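You operate a simulated robot arm through the tools that you are given. There is no shell and no other tool.

You are at the controls of a simulated robot arm. One attempt, no reset.

Task
Start the maroon trainer, shut its fuel tap, let it run dry and switch off.
Fine: wait till the engine stops by itself before the ignition goes off; leave the rest alone.

It is judged by the outcome, as a careful person would: the job done as asked, and still so three seconds after it is handed in. It fails if anything else is knocked over, pushed out of place, dropped, spilled or broken.

Robot
A 6-joint arm with a three-finger gripper, fixed in place. Base frame: the origin is on the floor under the middle of its stand, x ahead of it, y to its left, z up. Units: cm, degrees, N and s.
It reaches about 121.3 cm from its shoulder. Its first joint turns from -166.0 to 166.0 degrees. Payload 4.89 kg.
The TCP is the grasp point between the finger pads, 3 cm short of the fingertips. In the tool frame z runs along the fingers and y along their closing line. The gripper opens to 16.4 cm; its body begins 12.5 cm behind the TCP.
Orientation is told as [roll, pitch, yaw] about the base's x, y, z axes, in that order, counted from this pose: with the fingers straight down and closing along the base's y, the tool's x points along the base's -x, its y along +y and its z along -z.

Tools
- The arm moves only by the tool servo_tool. Its arguments are lists of equal length, an entry for each row: "xyz": the shift along the tool's x, y, z in units of 20 mm (1.0 is 20 mm), a list of three; "angular": the turn, a rotation vector about the tool's x, y, z in units of 4 degrees (1.0 is 4 degrees), a list of three. In form: {"xyz": [[dx, dy, dz], ...], "angular": [[ax, ay, az], ...]}. A call has 1 to 20 rows; each row shifts and turns the commanded pose from where the row before left it, along the tool's axes as they then stand. "hand" is the finger opening in cm, from 0 to 16.4, set as the call begins (left out, the last holds). A call with a number of a shift or a turn outside -1 to 1 is refused whole. Each row takes 0.2 s and may step no farther than 5 cm and 8.6 degrees from the row before; otherwise, or with a gripper value out of range, the whole call is refused. A pose out of reach is approached as far as the arm can. The call stops where the force on the tool passes 90 N (or 10 N more than at its start, if that is more) or the arm is blocked; 0.2 s more then pass. The fingers move at their own pace (about 10.8 cm/s each) and stop on an object; they squeeze with about 43 N. The grip force told is the motor's: it shows also when the fingers shut on nothing. Time passes only in rows, and 0.2 s behind the last, so rows that do not move let the fingers close. The reply holds the time, the measured pose of the TCP, the force on the tool along the base axes, the opening and the grip force, in the units named above and with some noise, with the torque about the TCP (base axes, N m) and any sound that the robot's microphone picked up.
- Cameras (640 x 400 px; columns grow to the right, rows downward): "scene" is fixed at [3.71, -64.88, 137.63]; the picture's right is [0.72, -0.70, 0.00], its down [-0.37, -0.38, -0.85] and it looks along [0.59, 0.61, -0.53] (base axes); focal length 345 px, centre (320, 200). "wrist" rides on the gripper at [7.6, -0.2, -15.2] in the tool frame; the picture's right is [0.02, 1.00, 0.00], its down [-0.88, 0.02, -0.47] and it looks along [-0.47, 0.01, 0.88] (tool axes); focal length 247 px, centre (320, 200). There is no depth. A picture from a camera that has moved, and an enlarged one, comes with that camera's place and axes in the base frame and with its lens. The place of the scene camera against the robot may be out by one fixed shift of up to 2.5 cm in any direction.
- get_image(camera): a new picture of that camera. No time passes.
- lift_body(by): moves the trunk up (or, below 0, down) by that many cm; the arm rides with it, the base frame stays. It gives what a move gives, with no picture.
- inspect(camera, box): a new picture of the part [left, top, right, bottom] of that camera's present view, enlarged. No time passes.
- hand_in(): hands the job in; it is judged then, once.

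Nothing tells you positions but the pictures and the camera data. Unless the task says otherwise, let go and move clear before handing in.

The tools are called as a command line: name --argument value ..., lists and objects as JSON in quotes. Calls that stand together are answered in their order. servo_tool: Moves the arm, as the interface text tells. Its arguments: {"type":"object","properties":{"xyz":{"type":"array"},"angular":{"type":"array"},"hand":{"type":"number"}},"required":["xyz","angular"]} The other tools are called the same way: lift_body (by) moves the trunk up or down; get_image (camera) takes a picture; inspect (camera, box) takes an enlarged picture of a part of a camera's view; hand_in () hands the job in.

At the start:

```text
t: 0.0
tcp_pos: [70.59, 5.17, 97.2]
tcp_rot: [0.0, -0.1, 0.0]
ft_force: [-0.3, 0.1, 0.1]
wrist_torque: [0.02, -0.05, 0.0]
opening: 16.38
finger_force: 0.0
trunk travel left (down, up): [-17.5, 21.5]
```

scene: 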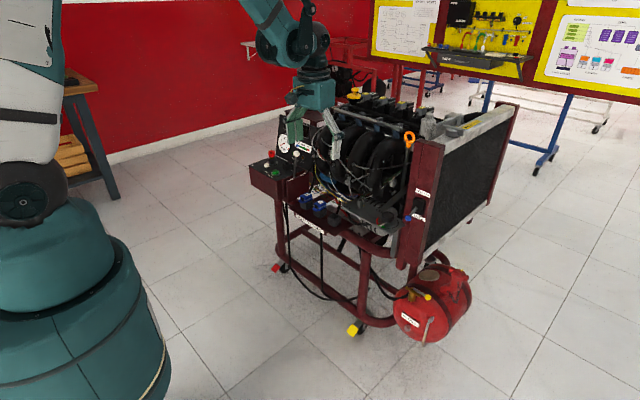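
wrist: 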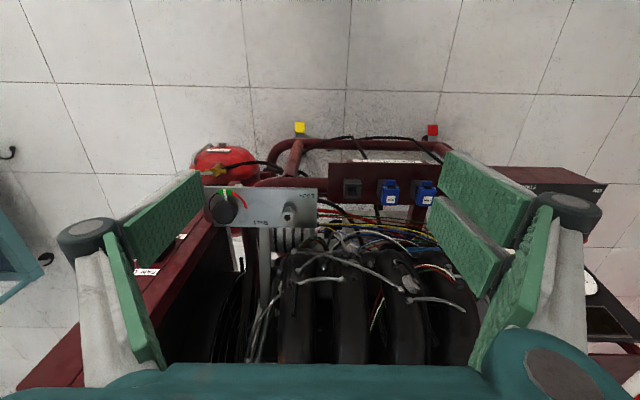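

I see a maroon engine trainer ahead of the arm with a control box on the left, a red fuel tank on the lower right, and the gripper over the engine. I'll take enlarged pictures to find the controls and read the labels.

inspect --camera "scene" --box '[230, 90, 390, 250]'

inspect --camera "scene" --box '[370, 160, 500, 350]'

inspect --camera "wrist" --box '[180, 120, 460, 260]'

inspect --camera "wrist" --box '[440, 120, 640, 360]'

```text
2.50 times, centred on (310, 170) of scene
camera zoom: at [3.71, -64.88, 137.63], right [0.72, -0.7, 0.0], down [-0.37, -0.38, -0.85], along [0.59, 0.61, -0.53], focal length 862 px, centre (345, 275)
```

zoom: 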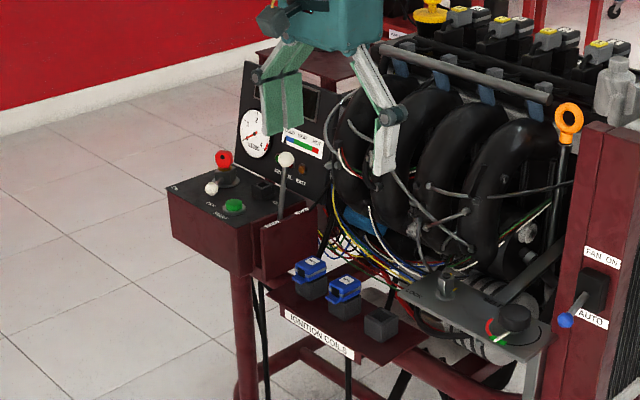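

```text
2.11 times, centred on (435, 255) of scene
camera zoom: at [3.71, -64.88, 137.63], right [0.72, -0.7, 0.0], down [-0.37, -0.38, -0.85], along [0.59, 0.61, -0.53], focal length 726 px, centre (78, 84)
```

zoom: 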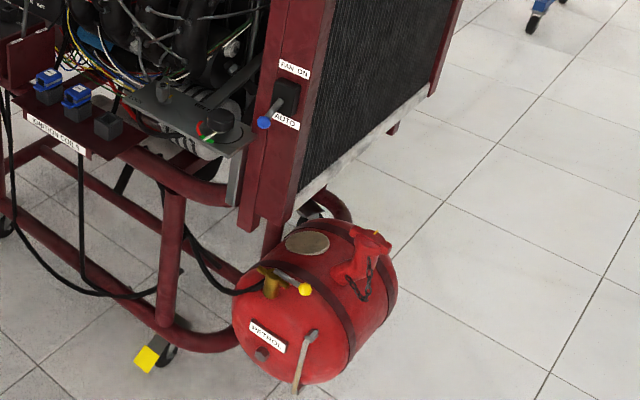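

```text
2.29 times, centred on (320, 190) of wrist
camera zoom: at [62.99, 5.07, 112.59], right [-0.02, 1.0, 0.0], down [0.88, 0.02, 0.47], along [0.47, 0.01, -0.88], focal length 564 px, centre (320, 223)
```

zoom: 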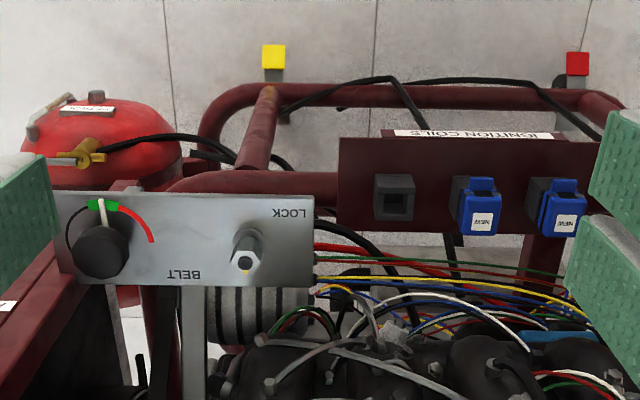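

```text
1.67 times, centred on (540, 240) of wrist
camera zoom: at [62.99, 5.07, 112.59], right [-0.02, 1.0, 0.0], down [0.88, 0.02, 0.47], along [0.47, 0.01, -0.88], focal length 412 px, centre (-47, 133)
```

zoom: 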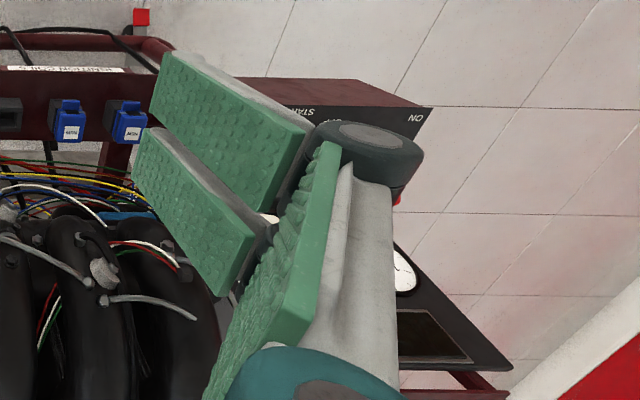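

I see a control box with a red-capped switch, a white-ball toggle and a green button, plus a separate white-ball lever, and a petrol tank with a yellow-handled tap. I'll zoom closer to read the labels.

inspect --camera "scene" --box '[245, 130, 325, 210]'

inspect --camera "scene" --box '[395, 250, 475, 350]'

inspect --camera "scene" --box '[285, 180, 365, 240]'

inspect --camera "scene" --box '[340, 80, 540, 200]'

inspect --camera "wrist" --box '[180, 130, 280, 200]'

```text
5.00 times, centred on (285, 170) of scene
camera zoom: at [3.71, -64.88, 137.63], right [0.72, -0.7, 0.0], down [-0.37, -0.38, -0.85], along [0.59, 0.61, -0.53], focal length 1725 px, centre (495, 350)
```

zoom: 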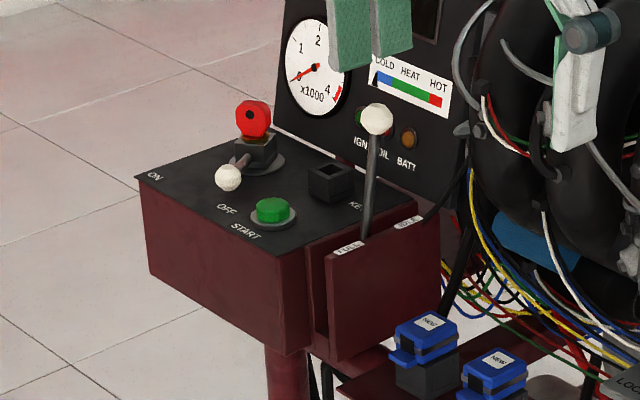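

```text
4.00 times, centred on (435, 300) of scene
camera zoom: at [3.71, -64.88, 137.63], right [0.72, -0.7, 0.0], down [-0.37, -0.38, -0.85], along [0.59, 0.61, -0.53], focal length 1380 px, centre (-140, -200)
```

zoom: 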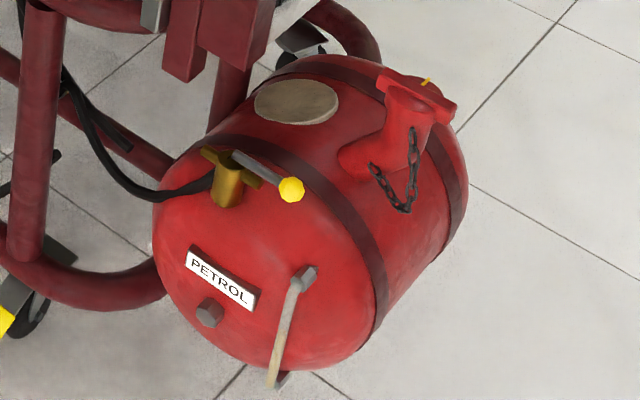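

```text
6.67 times, centred on (325, 210) of scene
camera zoom: at [3.71, -64.88, 137.63], right [0.72, -0.7, 0.0], down [-0.37, -0.38, -0.85], along [0.59, 0.61, -0.53], focal length 2300 px, centre (287, 133)
```

zoom: 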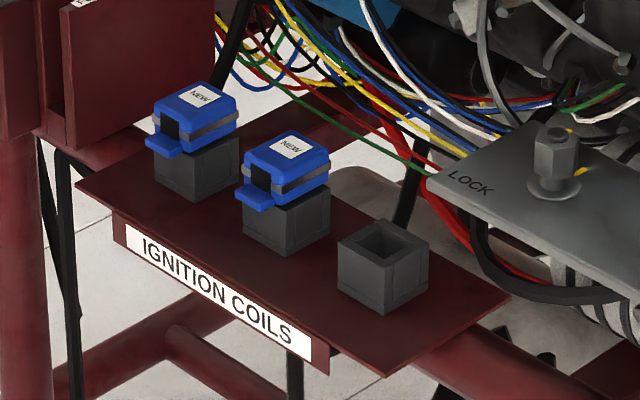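

```text
3.20 times, centred on (440, 140) of scene
camera zoom: at [3.71, -64.88, 137.63], right [0.72, -0.7, 0.0], down [-0.37, -0.38, -0.85], along [0.59, 0.61, -0.53], focal length 1104 px, centre (-64, 392)
```

zoom: 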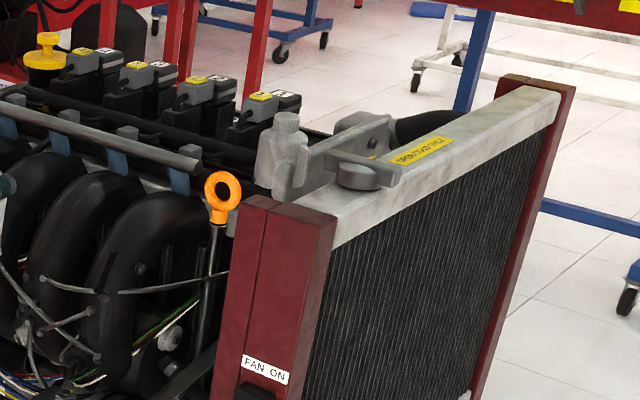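

```text
5.71 times, centred on (230, 165) of wrist
camera zoom: at [62.99, 5.07, 112.59], right [-0.02, 1.0, 0.0], down [0.88, 0.02, 0.47], along [0.47, 0.01, -0.88], focal length 1411 px, centre (834, 400)
```

zoom: 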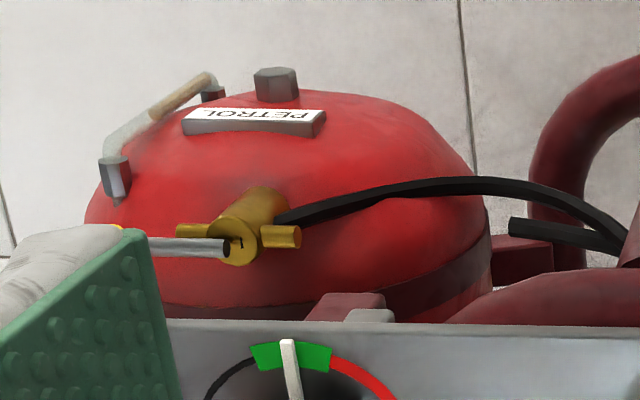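

The controls look to sit along the trainer's near edge (x≈87): panel around y≈50–70, z≈62, tank tap near (90, -25, 44). I'll move the hand left in free space in front of the trainer to look at the panel from above.

servo_tool --xyz '[[0, 1, 0], [0, 1, 0], [0, 1, 0], [0, 1, 0], [0, 1, 0], [0, 1, 0], [0, 1, 0], [0, 1, 0], [0, 1, 0], [0, 1, 0], [0, 1, 0], [0, 1, 0], [0, 1, 0], [0, 1, 0], [0, 1, 0], [0, 1, 0], [0, 1, 0], [0, 1, 0], [0, 1, 0], [0, 1, 0]]' --angular '[[0, 0, 0], [0, 0, 0], [0, 0, 0], [0, 0, 0], [0, 0, 0], [0, 0, 0], [0, 0, 0], [0, 0, 0], [0, 0, 0], [0, 0, 0], [0, 0, 0], [0, 0, 0], [0, 0, 0], [0, 0, 0], [0, 0, 0], [0, 0, 0], [0, 0, 0], [0, 0, 0], [0, 0, 0], [0, 0, 0]]'

get_image --camera "wrist"

get_image --camera "scene"

```text
t: 4.2
tcp_pos: [70.65, 45.08, 97.24]
tcp_rot: [0.1, 0.0, 0.1]
ft_force: [-0.3, 0.2, 0.5]
wrist_torque: [0.08, -0.01, 0.05]
opening: 16.37
finger_force: 0.1
trunk travel left (down, up): [-17.5, 21.5]
```

```text
taken
camera wrist: at [63.08, 44.97, 112.6], right [-0.02, 1.0, 0.0], down [0.88, 0.02, 0.47], along [0.47, 0.01, -0.88], focal length 247 px, centre (320, 200)
```

wrist: 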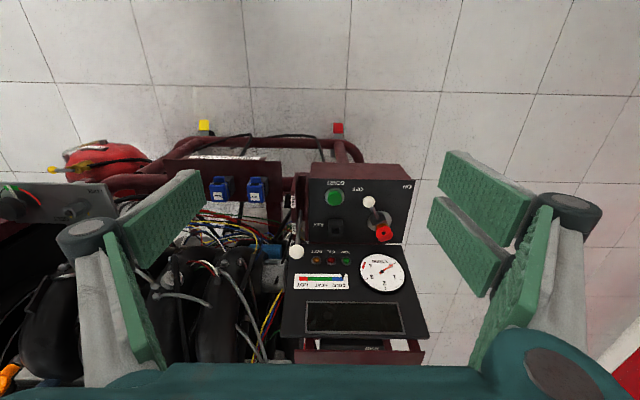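

```text
taken
```

scene: 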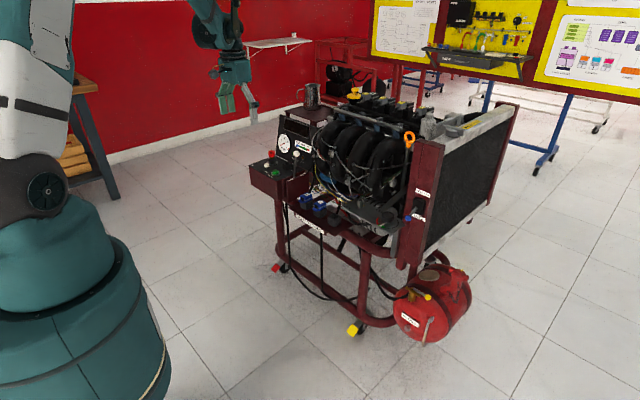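

I see the control panel clearly now. I'll enlarge it and the other parts.

inspect --camera "wrist" --box '[270, 160, 430, 260]'

inspect --camera "wrist" --box '[270, 230, 440, 360]'

inspect --camera "wrist" --box '[20, 110, 180, 230]'

inspect --camera "scene" --box '[240, 80, 340, 210]'

```text
4.00 times, centred on (350, 210) of wrist
camera zoom: at [63.08, 44.97, 112.6], right [-0.02, 1.0, 0.0], down [0.88, 0.02, 0.47], along [0.47, 0.01, -0.88], focal length 988 px, centre (200, 160)
```

zoom: 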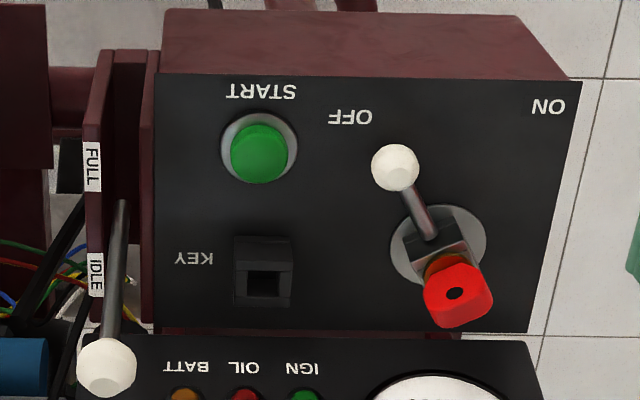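

```text
3.08 times, centred on (355, 295) of wrist
camera zoom: at [63.08, 44.97, 112.6], right [-0.02, 1.0, 0.0], down [0.88, 0.02, 0.47], along [0.47, 0.01, -0.88], focal length 760 px, centre (212, -92)
```

zoom: 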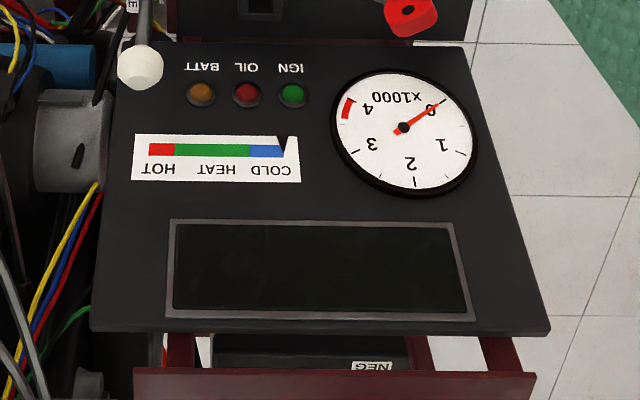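

```text
3.33 times, centred on (100, 170) of wrist
camera zoom: at [63.08, 44.97, 112.6], right [-0.02, 1.0, 0.0], down [0.88, 0.02, 0.47], along [0.47, 0.01, -0.88], focal length 823 px, centre (1053, 300)
```

zoom: 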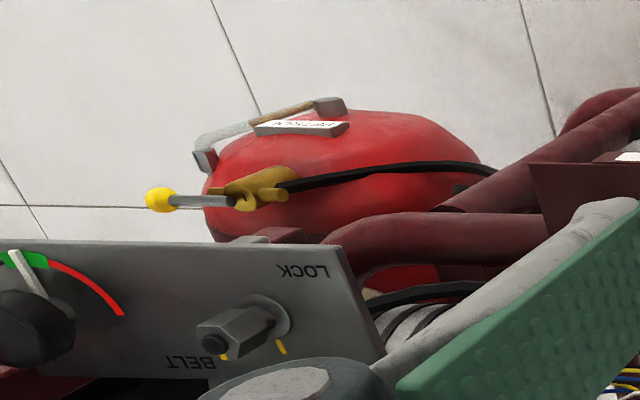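

```text
3.08 times, centred on (290, 145) of scene
camera zoom: at [3.71, -64.88, 137.63], right [0.72, -0.7, 0.0], down [-0.37, -0.38, -0.85], along [0.59, 0.61, -0.53], focal length 1061 px, centre (412, 369)
```

zoom: 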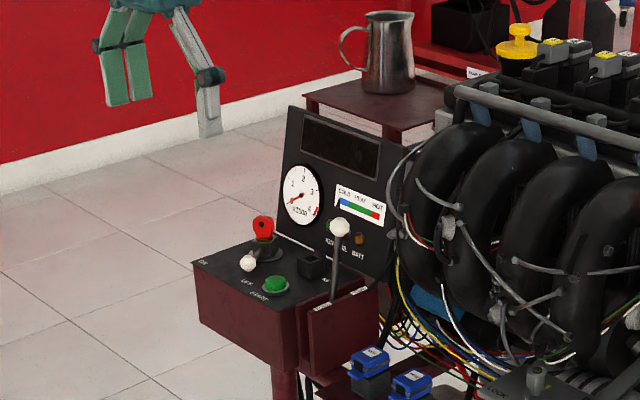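

The ignition lever is at OFF, throttle at IDLE, and there's a red piece behind the ignition lever, plus an empty socket marked KEY. I'll take a closer look at these.

inspect --camera "wrist" --box '[320, 180, 420, 250]'

inspect --camera "scene" --box '[255, 140, 315, 190]'

inspect --camera "scene" --box '[395, 270, 445, 310]'

```text
5.71 times, centred on (370, 215) of wrist
camera zoom: at [63.08, 44.97, 112.6], right [-0.02, 1.0, 0.0], down [0.88, 0.02, 0.47], along [0.47, 0.01, -0.88], focal length 1411 px, centre (34, 114)
```

zoom: 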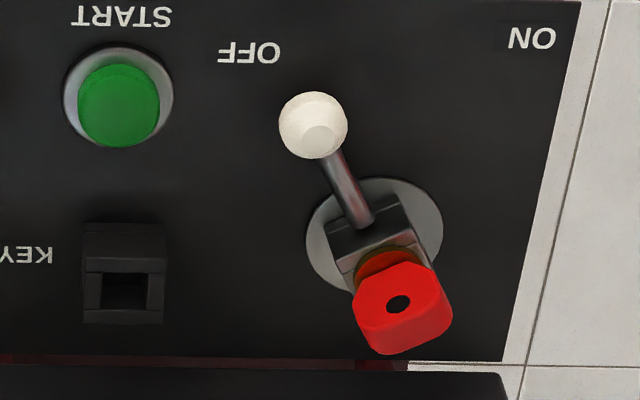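

```text
8.00 times, centred on (285, 165) of scene
camera zoom: at [3.71, -64.88, 137.63], right [0.72, -0.7, 0.0], down [-0.37, -0.38, -0.85], along [0.59, 0.61, -0.53], focal length 2759 px, centre (600, 480)
```

zoom: 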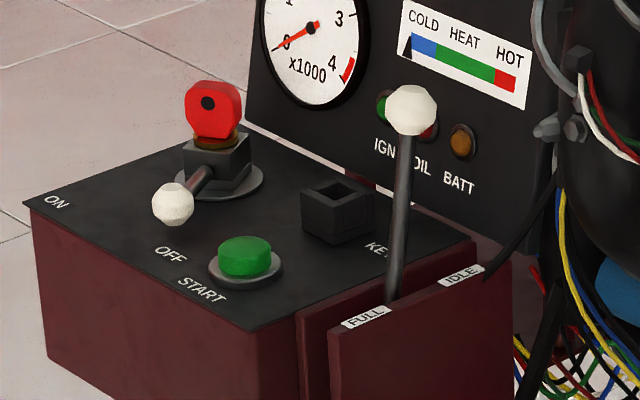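

```text
10.00 times, centred on (420, 290) of scene
camera zoom: at [3.71, -64.88, 137.63], right [0.72, -0.7, 0.0], down [-0.37, -0.38, -0.85], along [0.59, 0.61, -0.53], focal length 3449 px, centre (-680, -700)
```

zoom: 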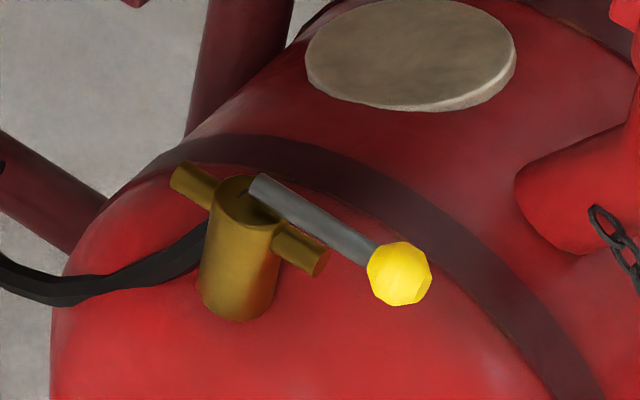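

The red key is sitting in the ignition hub, the lever points to OFF, and the tap handle lies in line with its ports, so it is open. Before going close I'll shut the fingers in free space to see how bulky the closed hand is.

servo_tool --xyz '[[0, 0, 0], [0, 0, 0], [0, 0, 0], [0, 0, 0], [0, 0, 0], [0, 0, 0]]' --angular '[[0, 0, 0], [0, 0, 0], [0, 0, 0], [0, 0, 0], [0, 0, 0], [0, 0, 0]]' --hand 0

get_image --camera "wrist"

inspect --camera "scene" --box '[180, 0, 300, 140]'

```text
t: 5.6
tcp_pos: [70.69, 45.19, 97.18]
tcp_rot: [0.0, 0.0, 0.0]
ft_force: [-0.4, 0.9, -0.1]
wrist_torque: [-0.02, 0.03, 0.0]
opening: 0.02
finger_force: 42.5
trunk travel left (down, up): [-17.5, 21.5]
```

```text
taken
camera wrist: at [63.07, 45.0, 112.57], right [-0.02, 1.0, 0.0], down [0.88, 0.02, 0.47], along [0.47, 0.01, -0.88], focal length 247 px, centre (320, 200)
```

wrist: 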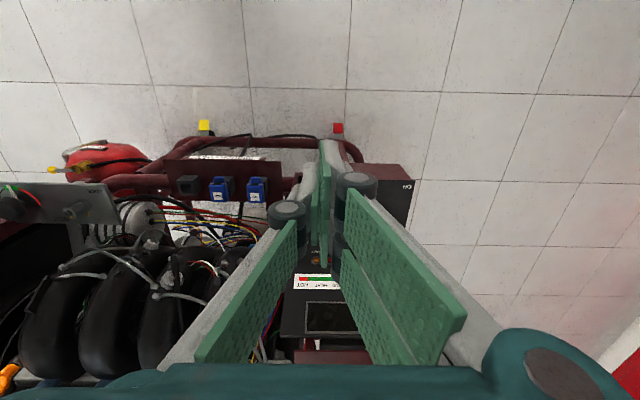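

```text
2.86 times, centred on (240, 70) of scene
camera zoom: at [3.71, -64.88, 137.63], right [0.72, -0.7, 0.0], down [-0.37, -0.38, -0.85], along [0.59, 0.61, -0.53], focal length 986 px, centre (549, 571)
```

zoom: 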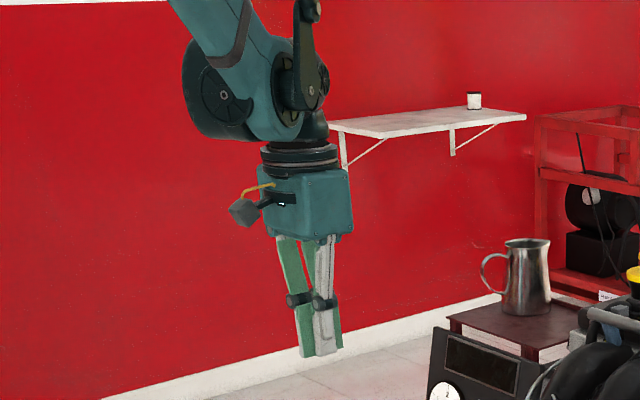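

Closed, the tips form a bundle of roughly 6 × 4.5 cm, which fits on the START button. I'll open again and go left and lower in front of the panel to triangulate the lever ball, button and key.

servo_tool --xyz '[[0, 1, 0], [0, 1, 0], [0, 1, 0], [0, 1, 0], [0, 1, 0], [0, 1, 0], [0, 1, 0], [0, 0, 1], [0, 0, 1], [0, 0, 1], [0, 0, 1], [0, 0, 1]]' --angular '[[0, 0, 0], [0, 0, 0], [0, 0, 0], [0, 0, 0], [0, 0, 0], [0, 0, 0], [0, 0, 0], [0, 0, 0], [0, 0, 0], [0, 0, 0], [0, 0, 0], [0, 0, 0]]' --hand 16.4

get_image --camera "wrist"

inspect --camera "wrist" --box '[220, 150, 380, 250]'

inspect --camera "scene" --box '[180, 40, 320, 200]'

```text
t: 8.2
tcp_pos: [70.61, 58.98, 87.03]
tcp_rot: [0.0, 0.1, 0.0]
ft_force: [-0.2, -0.5, 0.6]
wrist_torque: [0.03, -0.07, 0.0]
opening: 16.42
finger_force: 0.0
trunk travel left (down, up): [-17.5, 21.5]
```

```text
taken
camera wrist: at [62.96, 58.92, 102.48], right [-0.02, 1.0, 0.0], down [0.88, 0.02, 0.47], along [0.47, 0.01, -0.88], focal length 247 px, centre (320, 200)
```

wrist: 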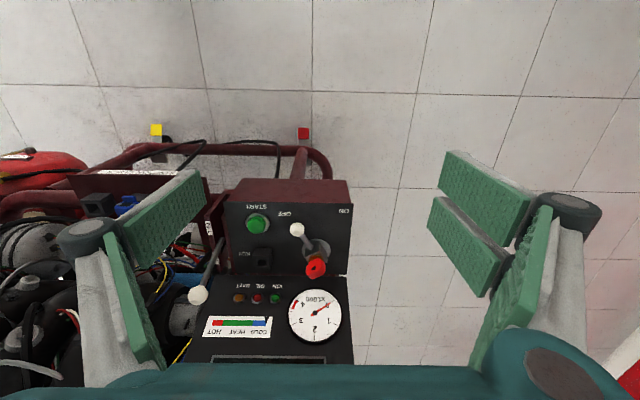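

```text
4.00 times, centred on (300, 200) of wrist
camera zoom: at [62.96, 58.92, 102.48], right [-0.02, 1.0, 0.0], down [0.88, 0.02, 0.47], along [0.47, 0.01, -0.88], focal length 988 px, centre (400, 200)
```

zoom: 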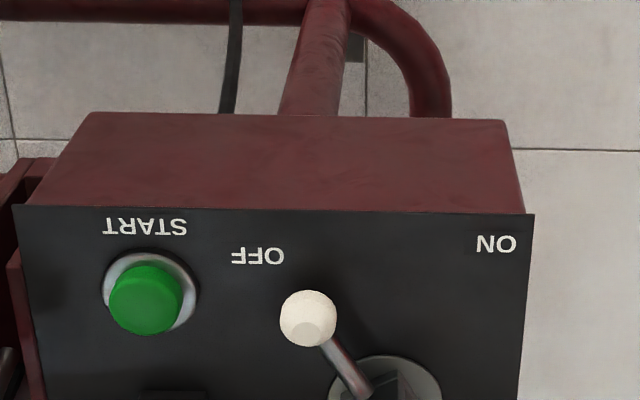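

```text
2.50 times, centred on (250, 120) of scene
camera zoom: at [3.71, -64.88, 137.63], right [0.72, -0.7, 0.0], down [-0.37, -0.38, -0.85], along [0.59, 0.61, -0.53], focal length 862 px, centre (495, 400)
```

zoom: 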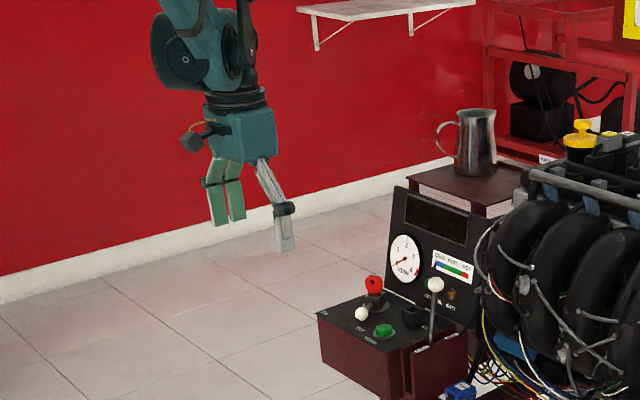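

Triangulating two wrist views gives: panel top z≈66.4, START at (86.7, 48.6), the ignition ball at (87.1, 55.5, 68) with its pivot and key near (93, 59). I'll narrow the fingers to 6 cm and go above the ball to straddle it.

servo_tool --xyz '[[-0.894, -0.139, 0], [-0.894, -0.139, 0], [-0.894, -0.139, 0], [-0.894, -0.139, 0], [-0.894, -0.139, 0], [-0.894, -0.139, 0], [-0.894, -0.139, 0], [-0.894, -0.139, 0], [-0.894, -0.139, 0]]' --angular '[[0, 0, 0], [0, 0, 0], [0, 0, 0], [0, 0, 0], [0, 0, 0], [0, 0, 0], [0, 0, 0], [0, 0, 0], [0, 0, 0]]' --hand 6

get_image --camera "wrist"

inspect --camera "scene" --box '[200, 60, 340, 200]'

```text
t: 10.2
tcp_pos: [86.66, 56.5, 87.29]
tcp_rot: [0.0, 0.0, 0.1]
ft_force: [-1.1, 0.4, -0.2]
wrist_torque: [-0.03, -0.12, 0.0]
opening: 5.99
finger_force: 0.0
trunk travel left (down, up): [-17.5, 21.5]
```

```text
taken
camera wrist: at [79.1, 56.49, 102.68], right [-0.02, 1.0, 0.0], down [0.88, 0.02, 0.47], along [0.47, 0.01, -0.88], focal length 247 px, centre (320, 200)
```

wrist: 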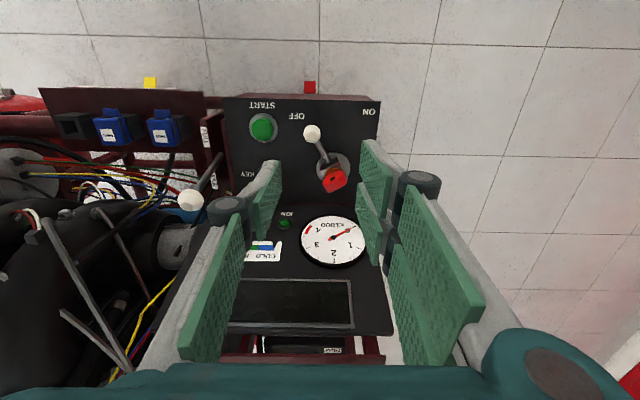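

```text
2.86 times, centred on (270, 130) of scene
camera zoom: at [3.71, -64.88, 137.63], right [0.72, -0.7, 0.0], down [-0.37, -0.38, -0.85], along [0.59, 0.61, -0.53], focal length 986 px, centre (463, 400)
```

zoom: 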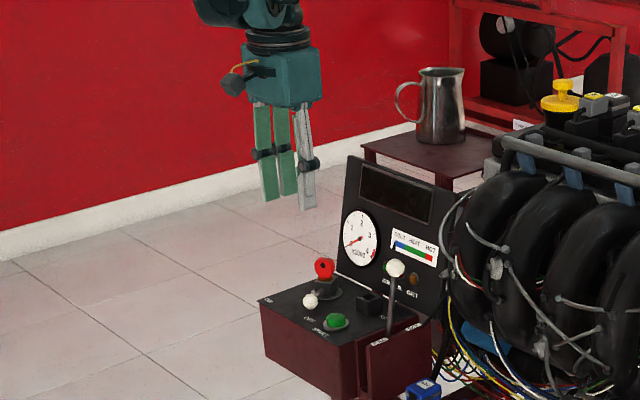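

The ball is confirmed at (87.1, 55.5, 68). I'll go straight down to just above it and check the fit.

servo_tool --xyz '[[0, 0, 1], [0, 0, 1], [0, 0, 1], [0, 0, 1], [0, 0, 1], [0, 0, 1]]' --angular '[[0, 0, 0], [0, 0, 0], [0, 0, 0], [0, 0, 0], [0, 0, 0], [0, 0, 0]]'

get_image --camera "wrist"

inspect --camera "scene" --box '[240, 110, 320, 200]'

```text
t: 11.6
tcp_pos: [86.65, 56.82, 75.08]
tcp_rot: [0.0, 0.0, 0.0]
ft_force: [-0.6, -0.3, 1.3]
wrist_torque: [0.02, -0.05, -0.02]
opening: 5.99
finger_force: 0.0
trunk travel left (down, up): [-17.5, 21.5]
```

```text
taken
camera wrist: at [79.04, 56.61, 90.53], right [-0.02, 1.0, 0.0], down [0.88, 0.02, 0.47], along [0.47, 0.01, -0.88], focal length 247 px, centre (320, 200)
```

wrist: 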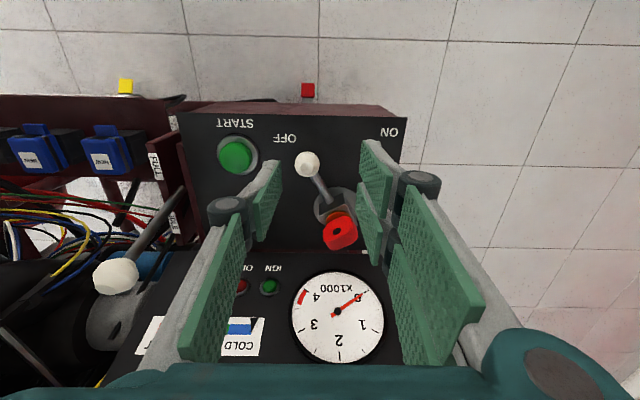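

```text
4.44 times, centred on (280, 155) of scene
camera zoom: at [3.71, -64.88, 137.63], right [0.72, -0.7, 0.0], down [-0.37, -0.38, -0.85], along [0.59, 0.61, -0.53], focal length 1533 px, centre (498, 400)
```

zoom: 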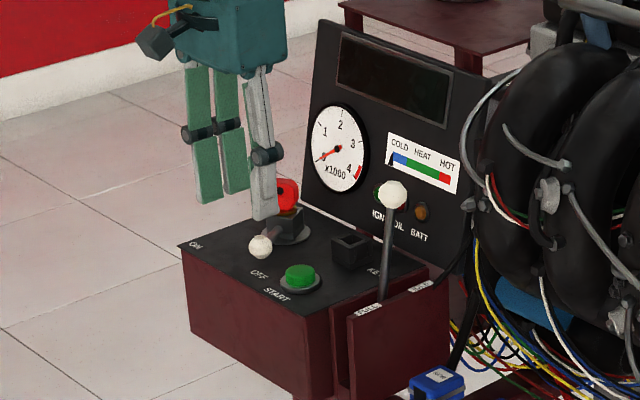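

The ball sits between the thumb and the two fingers. I'll back off slightly in x for clearance from the key and go down so the tips hover just above the panel.

servo_tool --xyz '[[0.15, -0.05, 0.5], [0, 0, 0.5], [0, 0, 0.5], [0, 0, 0.5], [0, 0, 0.4]]' --angular '[[0, 0, 0], [0, 0, 0], [0, 0, 0], [0, 0, 0], [0, 0, 0]]'

get_image --camera "wrist"

inspect --camera "scene" --box '[240, 120, 320, 200]'

```text
t: 12.8
tcp_pos: [86.42, 56.43, 70.37]
tcp_rot: [-0.1, 0.1, 0.0]
ft_force: [-0.6, -0.8, -0.3]
wrist_torque: [0.02, -0.02, -0.01]
opening: 5.99
finger_force: 0.0
trunk travel left (down, up): [-17.5, 21.5]
```

```text
taken
camera wrist: at [78.82, 56.38, 85.71], right [-0.02, 1.0, 0.0], down [0.88, 0.02, 0.47], along [0.47, 0.01, -0.88], focal length 247 px, centre (320, 200)
```

wrist: 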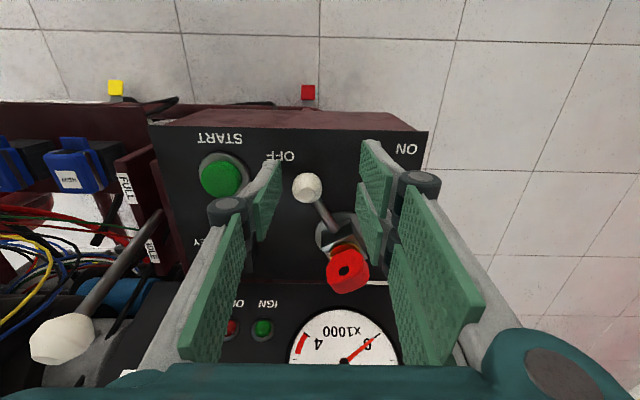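

```text
5.00 times, centred on (280, 160) of scene
camera zoom: at [3.71, -64.88, 137.63], right [0.72, -0.7, 0.0], down [-0.37, -0.38, -0.85], along [0.59, 0.61, -0.53], focal length 1725 px, centre (520, 400)
```

zoom: 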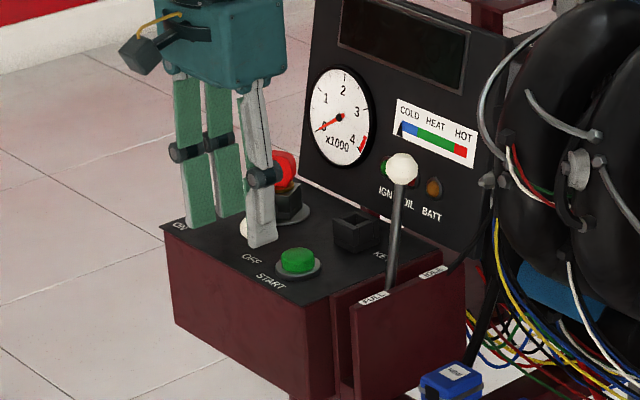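

The ball is between the fingers with the tips just above the panel. I'll slide toward +y slowly so the thumb carries the lever toward ON, watching force.

servo_tool --xyz '[[0, 0.4, 0], [0, 0.4, 0], [0, 0.4, 0], [0, 0.4, 0]]' --angular '[[0, 0, 0], [0, 0, 0], [0, 0, 0], [0, 0, 0]]'

get_image --camera "wrist"

```text
t: 13.8
tcp_pos: [86.44, 59.7, 70.46]
tcp_rot: [0.0, 0.0, 0.0]
ft_force: [-1.1, -0.6, 0.8]
wrist_torque: [0.03, 0.0, -0.01]
opening: 6.03
finger_force: 0.1
trunk travel left (down, up): [-17.5, 21.5]
```

```text
taken
camera wrist: at [78.89, 59.58, 85.88], right [-0.02, 1.0, 0.0], down [0.88, 0.02, 0.47], along [0.47, 0.01, -0.88], focal length 247 px, centre (320, 200)
```

wrist: 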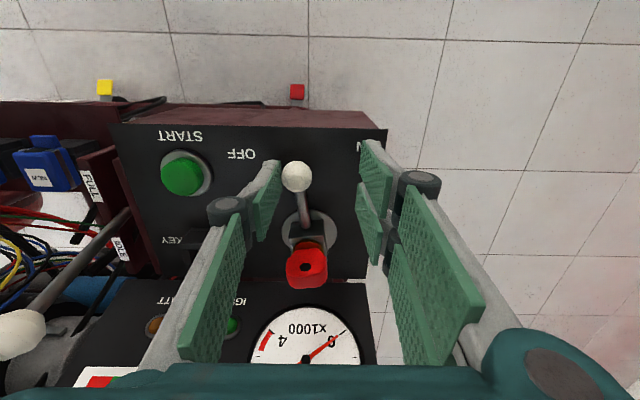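

The lever turned to its middle with almost no force. I'll continue toward ON.

servo_tool --xyz '[[0, 0.4, 0], [0, 0.4, 0], [0, 0.4, 0], [0, 0.3, 0]]' --angular '[[0, 0, 0], [0, 0, 0], [0, 0, 0], [0, 0, 0]]'

get_image --camera "wrist"

```text
t: 14.8
tcp_pos: [86.47, 62.6, 70.28]
tcp_rot: [-0.1, -0.1, 0.0]
ft_force: [-0.7, -0.6, 0.5]
wrist_torque: [-0.01, -0.01, 0.01]
opening: 5.99
finger_force: 0.0
trunk travel left (down, up): [-17.5, 21.5]
```

```text
taken
camera wrist: at [78.87, 62.6, 85.81], right [-0.02, 1.0, 0.0], down [0.88, 0.02, 0.47], along [0.47, 0.01, -0.88], focal length 247 px, centre (320, 200)
```

wrist: 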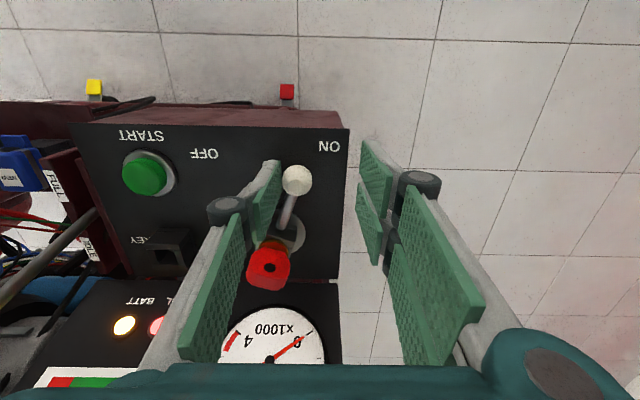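

The BATT and OIL lamps have lit, so the ignition is turning on; the lever may have a bit further to go to its stop. I'll continue in small steps.

servo_tool --xyz '[[0, 0.25, 0], [0, 0.25, 0], [0, 0.2, 0]]' --angular '[[0, 0, 0], [0, 0, 0], [0, 0, 0]]'

get_image --camera "wrist"

```text
t: 15.6
tcp_pos: [86.35, 63.96, 70.28]
tcp_rot: [0.0, 0.0, -0.1]
ft_force: [3.2, -8.3, -0.9]
wrist_torque: [-0.18, -0.08, 0.04]
opening: 6.27
finger_force: 3.6
trunk travel left (down, up): [-17.5, 21.5]
```

```text
taken
camera wrist: at [78.72, 64.0, 85.79], right [-0.02, 1.0, 0.0], down [0.88, 0.02, 0.47], along [0.47, 0.01, -0.88], focal length 247 px, centre (320, 200)
```

wrist: 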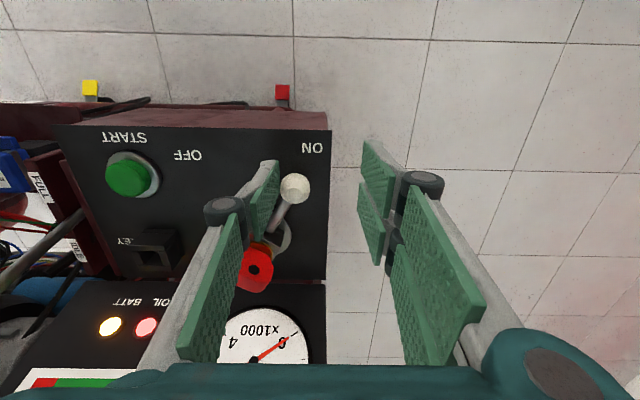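

The lever is at its ON stop (force rose to 8 N). I'll back off, lift straight up, close the hand and move above the START button.

servo_tool --xyz '[[0, -0.3, 0], [0, 0, -1], [0, 0, -1], [0, 0, -1], [0, 0, -1], [0, 0, -1], [0, 0, -1]]' --angular '[[0, 0, 0], [0, 0, 0], [0, 0, 0], [0, 0, 0], [0, 0, 0], [0, 0, 0], [0, 0, 0]]'

get_image --camera "wrist"

```text
t: 17.2
tcp_pos: [86.49, 63.71, 82.52]
tcp_rot: [0.1, 0.0, 0.1]
ft_force: [0.9, 1.1, -0.1]
wrist_torque: [-0.04, 0.04, 0.04]
opening: 6.0
finger_force: 0.0
trunk travel left (down, up): [-17.5, 21.5]
```

```text
taken
camera wrist: at [78.85, 63.56, 97.86], right [-0.02, 1.0, 0.0], down [0.88, 0.02, 0.47], along [0.47, 0.01, -0.88], focal length 247 px, centre (320, 200)
```

wrist: 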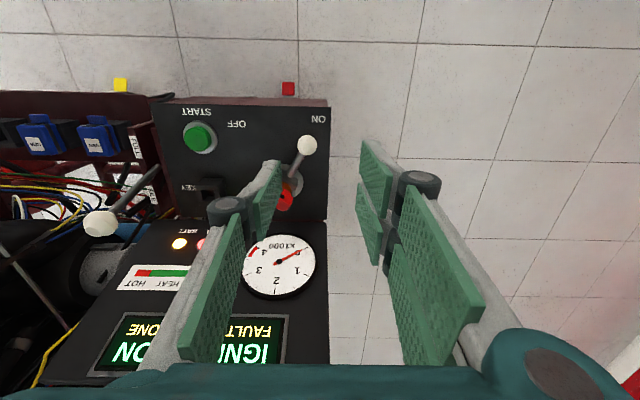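

The lever sits at ON and the display has come alive. I'll read it from the scene camera.

inspect --camera "scene" --box '[270, 100, 340, 170]'

inspect --camera "wrist" --box '[90, 220, 320, 380]'

```text
5.71 times, centred on (305, 135) of scene
camera zoom: at [3.71, -64.88, 137.63], right [0.72, -0.7, 0.0], down [-0.37, -0.38, -0.85], along [0.59, 0.61, -0.53], focal length 1971 px, centre (406, 571)
```

zoom: 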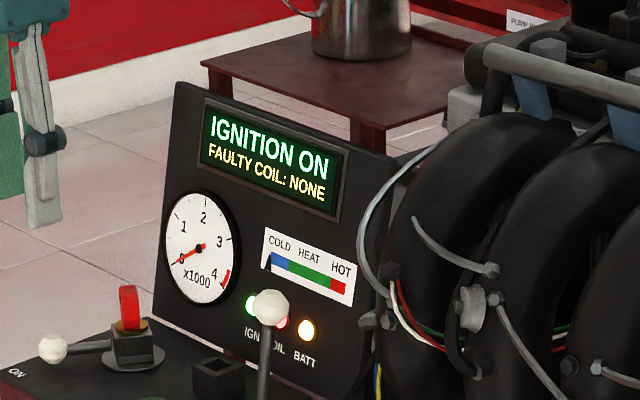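

```text
2.50 times, centred on (205, 300) of wrist
camera zoom: at [78.85, 63.56, 97.86], right [-0.02, 1.0, 0.0], down [0.88, 0.02, 0.47], along [0.47, 0.01, -0.88], focal length 617 px, centre (608, -50)
```

zoom: 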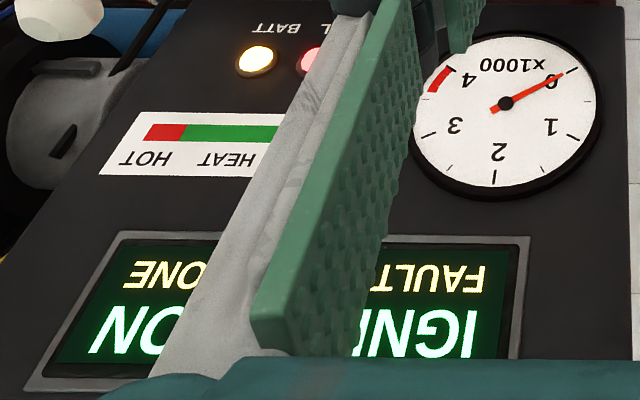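

The display shows "IGNITION ON, FAULTY COIL: NONE". Now I'll close the hand, move above START at (86.6, 48.6) and come down to just above it.

servo_tool --xyz '[[0, -0.941, 0], [0, -0.941, 0], [0, -0.941, 0], [0, -0.941, 0], [0, -0.941, 0], [0, -0.941, 0], [0, -0.941, 0], [0, -0.941, 0], [0, 0, 0.9], [0, 0, 0.9], [0, 0, 0.9], [0, 0, 0.9], [0, 0, 0.6]]' --angular '[[0, 0, 0], [0, 0, 0], [0, 0, 0], [0, 0, 0], [0, 0, 0], [0, 0, 0], [0, 0, 0], [0, 0, 0], [0, 0, 0], [0, 0, 0], [0, 0, 0], [0, 0, 0], [0, 0, 0]]' --hand 0

get_image --camera "wrist"

inspect --camera "scene" --box '[240, 110, 330, 200]'

```text
t: 20.0
tcp_pos: [86.42, 48.51, 74.1]
tcp_rot: [0.0, 0.0, 0.0]
ft_force: [0.1, 0.9, 0.4]
wrist_torque: [0.04, -0.03, -0.01]
opening: 0.0
finger_force: 42.9
trunk travel left (down, up): [-17.5, 21.5]
```

```text
taken
camera wrist: at [78.84, 48.39, 89.48], right [-0.02, 1.0, 0.0], down [0.88, 0.02, 0.47], along [0.47, 0.01, -0.88], focal length 247 px, centre (320, 200)
```

wrist: 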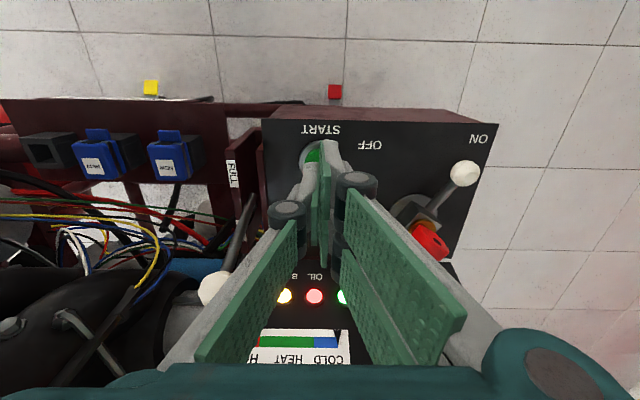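

```text
4.44 times, centred on (285, 155) of scene
camera zoom: at [3.71, -64.88, 137.63], right [0.72, -0.7, 0.0], down [-0.37, -0.38, -0.85], along [0.59, 0.61, -0.53], focal length 1533 px, centre (476, 400)
```

zoom: 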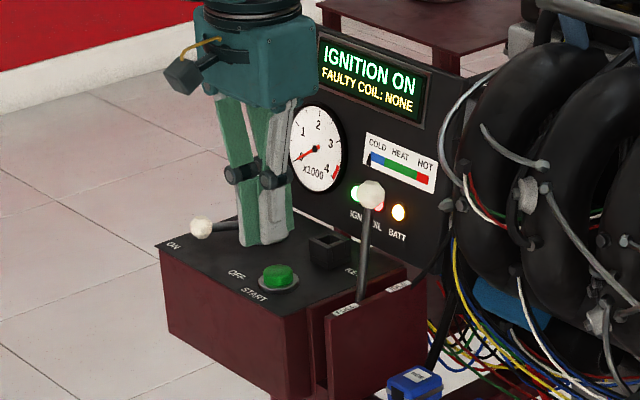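

The closed tips are centred over START and clear of the KEY socket and the throttle. I'll lower to the button in fine steps, watching force and sound.

servo_tool --xyz '[[-0.05, 0, 0.4], [0, 0, 0.4], [0, 0, 0.3], [0, 0, 0.1], [0, 0, 0.1], [0, 0, 0.1]]' --angular '[[0, 0, 0], [0, 0, 0], [0, 0, 0], [0, 0, 0], [0, 0, 0], [0, 0, 0]]'

inspect --camera "scene" --box '[240, 110, 330, 200]'

```text
t: 21.4
tcp_pos: [86.66, 48.67, 71.2]
tcp_rot: [0.0, 0.0, -0.1]
ft_force: [-0.1, -0.2, 0.0]
wrist_torque: [0.04, 0.0, -0.03]
opening: 0.02
finger_force: 43.1
trunk travel left (down, up): [-17.5, 21.5]
```

```text
4.44 times, centred on (285, 155) of scene
camera zoom: at [3.71, -64.88, 137.63], right [0.72, -0.7, 0.0], down [-0.37, -0.38, -0.85], along [0.59, 0.61, -0.53], focal length 1533 px, centre (476, 400)
```

zoom: 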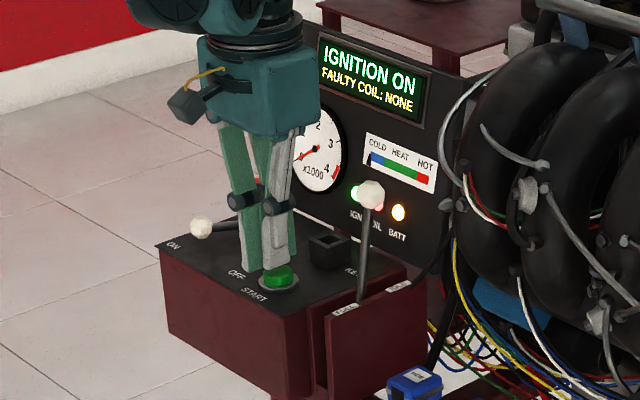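

The tips are just above the button with no contact yet. I'll continue down in 2 mm steps.

servo_tool --xyz '[[0, 0, 0.1], [0, 0, 0.1], [0, 0, 0.1]]' --angular '[[0, 0, 0], [0, 0, 0], [0, 0, 0]]'

```text
t: 22.2
tcp_pos: [86.69, 48.49, 70.53]
tcp_rot: [0.0, 0.0, 0.0]
ft_force: [0.3, 0.5, 0.7]
wrist_torque: [0.0, -0.02, 0.0]
opening: 0.0
finger_force: 43.0
trunk travel left (down, up): [-17.5, 21.5]
```

servo_tool --xyz '[[0, 0, 0.1], [0, 0, 0.1]]' --angular '[[0, 0, 0], [0, 0, 0]]'

inspect --camera "scene" --box '[240, 130, 310, 200]'

```text
t: 22.8
tcp_pos: [86.35, 48.44, 70.09]
tcp_rot: [0.1, 0.1, 0.1]
ft_force: [0.5, -0.2, 2.1]
wrist_torque: [-0.03, 0.01, -0.01]
opening: 0.61
finger_force: 44.9
trunk travel left (down, up): [-17.5, 21.5]
```

```text
5.71 times, centred on (275, 165) of scene
camera zoom: at [3.71, -64.88, 137.63], right [0.72, -0.7, 0.0], down [-0.37, -0.38, -0.85], along [0.59, 0.61, -0.53], focal length 1971 px, centre (577, 400)
```

zoom: 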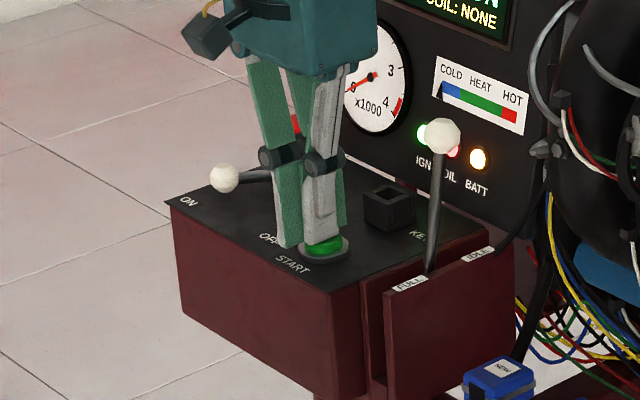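

I've got light contact (2 N). I'll keep pressing in small steps.

servo_tool --xyz '[[0, 0, 0.1], [0, 0, 0.1]]' --angular '[[0, 0, 0], [0, 0, 0]]'

inspect --camera "scene" --box '[240, 100, 340, 200]'

```text
t: 23.4
tcp_pos: [86.55, 48.51, 69.68]
tcp_rot: [0.1, 0.0, 0.1]
ft_force: [-0.8, -2.6, 6.1]
wrist_torque: [-0.06, 0.01, 0.01]
opening: 0.59
finger_force: 44.8
trunk travel left (down, up): [-17.5, 21.5]
heard: click
```

```text
4.00 times, centred on (290, 150) of scene
camera zoom: at [3.71, -64.88, 137.63], right [0.72, -0.7, 0.0], down [-0.37, -0.38, -0.85], along [0.59, 0.61, -0.53], focal length 1380 px, centre (440, 400)
```

zoom: 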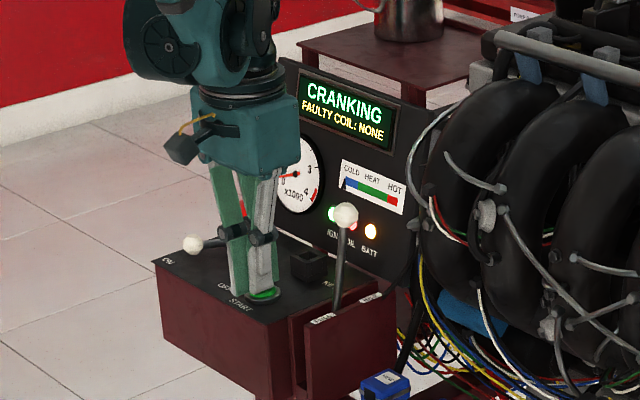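

It clicked and the display reads CRANKING. I'll hold briefly and watch for it to fire.

servo_tool --xyz '[[0, 0, 0], [0, 0, 0]]' --angular '[[0, 0, 0], [0, 0, 0]]'

inspect --camera "scene" --box '[240, 100, 340, 200]'

```text
t: 24.0
tcp_pos: [86.53, 48.43, 69.8]
tcp_rot: [0.0, 0.0, 0.0]
ft_force: [0.7, -2.2, 7.0]
wrist_torque: [-0.1, -0.02, 0.0]
opening: 0.61
finger_force: 44.9
trunk travel left (down, up): [-17.5, 21.5]
```

```text
4.00 times, centred on (290, 150) of scene
camera zoom: at [3.71, -64.88, 137.63], right [0.72, -0.7, 0.0], down [-0.37, -0.38, -0.85], along [0.59, 0.61, -0.53], focal length 1380 px, centre (440, 400)
```

zoom: 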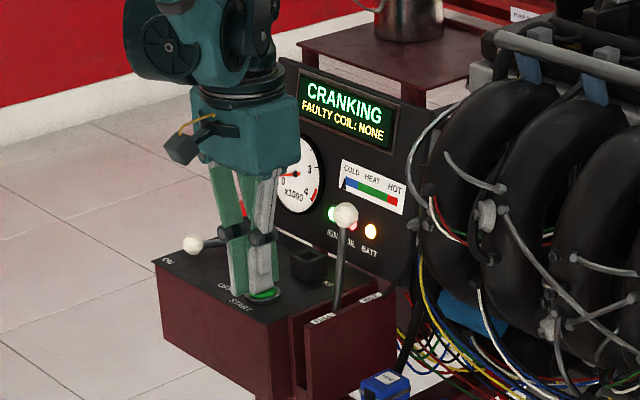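

Still cranking; I'll hold a little longer.

servo_tool --xyz '[[0, 0, 0], [0, 0, 0]]' --angular '[[0, 0, 0], [0, 0, 0]]'

inspect --camera "scene" --box '[240, 100, 340, 200]'

```text
t: 24.6
tcp_pos: [86.53, 48.63, 69.8]
tcp_rot: [0.0, 0.0, 0.0]
ft_force: [1.8, -2.8, 7.9]
wrist_torque: [-0.05, -0.1, 0.0]
opening: 0.6
finger_force: 44.6
trunk travel left (down, up): [-17.5, 21.5]
```

```text
4.00 times, centred on (290, 150) of scene
camera zoom: at [3.71, -64.88, 137.63], right [0.72, -0.7, 0.0], down [-0.37, -0.38, -0.85], along [0.59, 0.61, -0.53], focal length 1380 px, centre (440, 400)
```

zoom: 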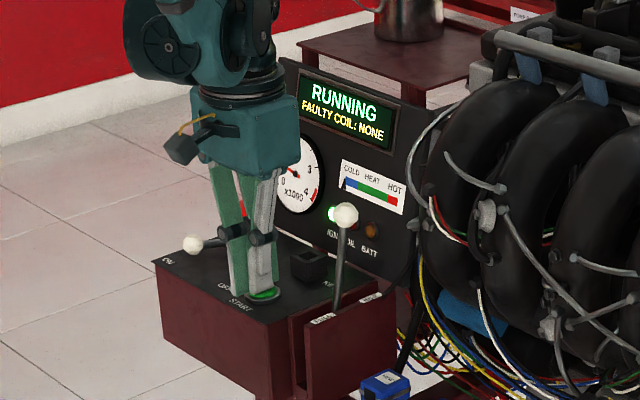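

The engine is RUNNING and the lamps went out. I'll release the button by lifting straight up, then back away and travel right toward the fuel tank.

servo_tool --xyz '[[0, 0, -1], [0, 0, -1], [0, 0, -1], [0, 0, -1], [0, 0, -1], [0, 0, -1], [1, 0, -0.2], [1, -1, 0], [1, -1, 0], [1, -1, 0], [1, -1, 0], [1, -1, 0], [1, -1, 0], [1, -1, 0], [1, -1, 0], [1, -1, 0], [0, -1, 0], [0, -1, 0], [0, -1, 0], [0, -1, 0]]' --angular '[[0, 0, 0], [0, 0, 0], [0, 0, 0], [0, 0, 0], [0, 0, 0], [0, 0, 0], [0, 0, 0], [0, 0, 0], [0, 0, 0], [0, 0, 0], [0, 0, 0], [0, 0, 0], [0, 0, 0], [0, 0, 0], [0, 0, 0], [0, 0, 0], [0, 0, 0], [0, 0, 0], [0, 0, 0], [0, 0, 0]]'

inspect --camera "scene" --box '[240, 100, 340, 200]'

```text
t: 28.8
tcp_pos: [66.52, 22.53, 82.24]
tcp_rot: [0.1, 0.0, 0.0]
ft_force: [0.5, -0.1, -0.4]
wrist_torque: [-0.05, 0.02, 0.01]
opening: 0.0
finger_force: 44.9
trunk travel left (down, up): [-17.5, 21.5]
```

```text
4.00 times, centred on (290, 150) of scene
camera zoom: at [3.71, -64.88, 137.63], right [0.72, -0.7, 0.0], down [-0.37, -0.38, -0.85], along [0.59, 0.61, -0.53], focal length 1380 px, centre (440, 400)
```

zoom: 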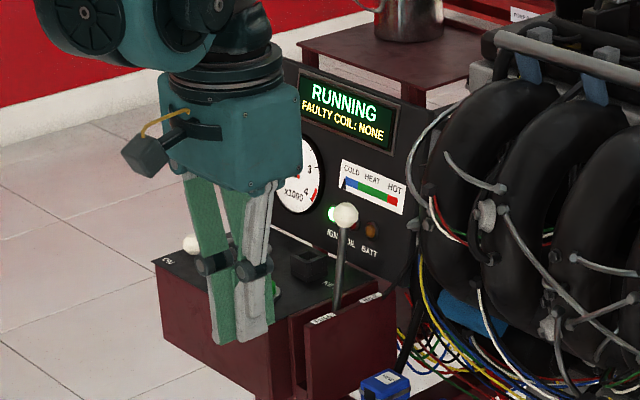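

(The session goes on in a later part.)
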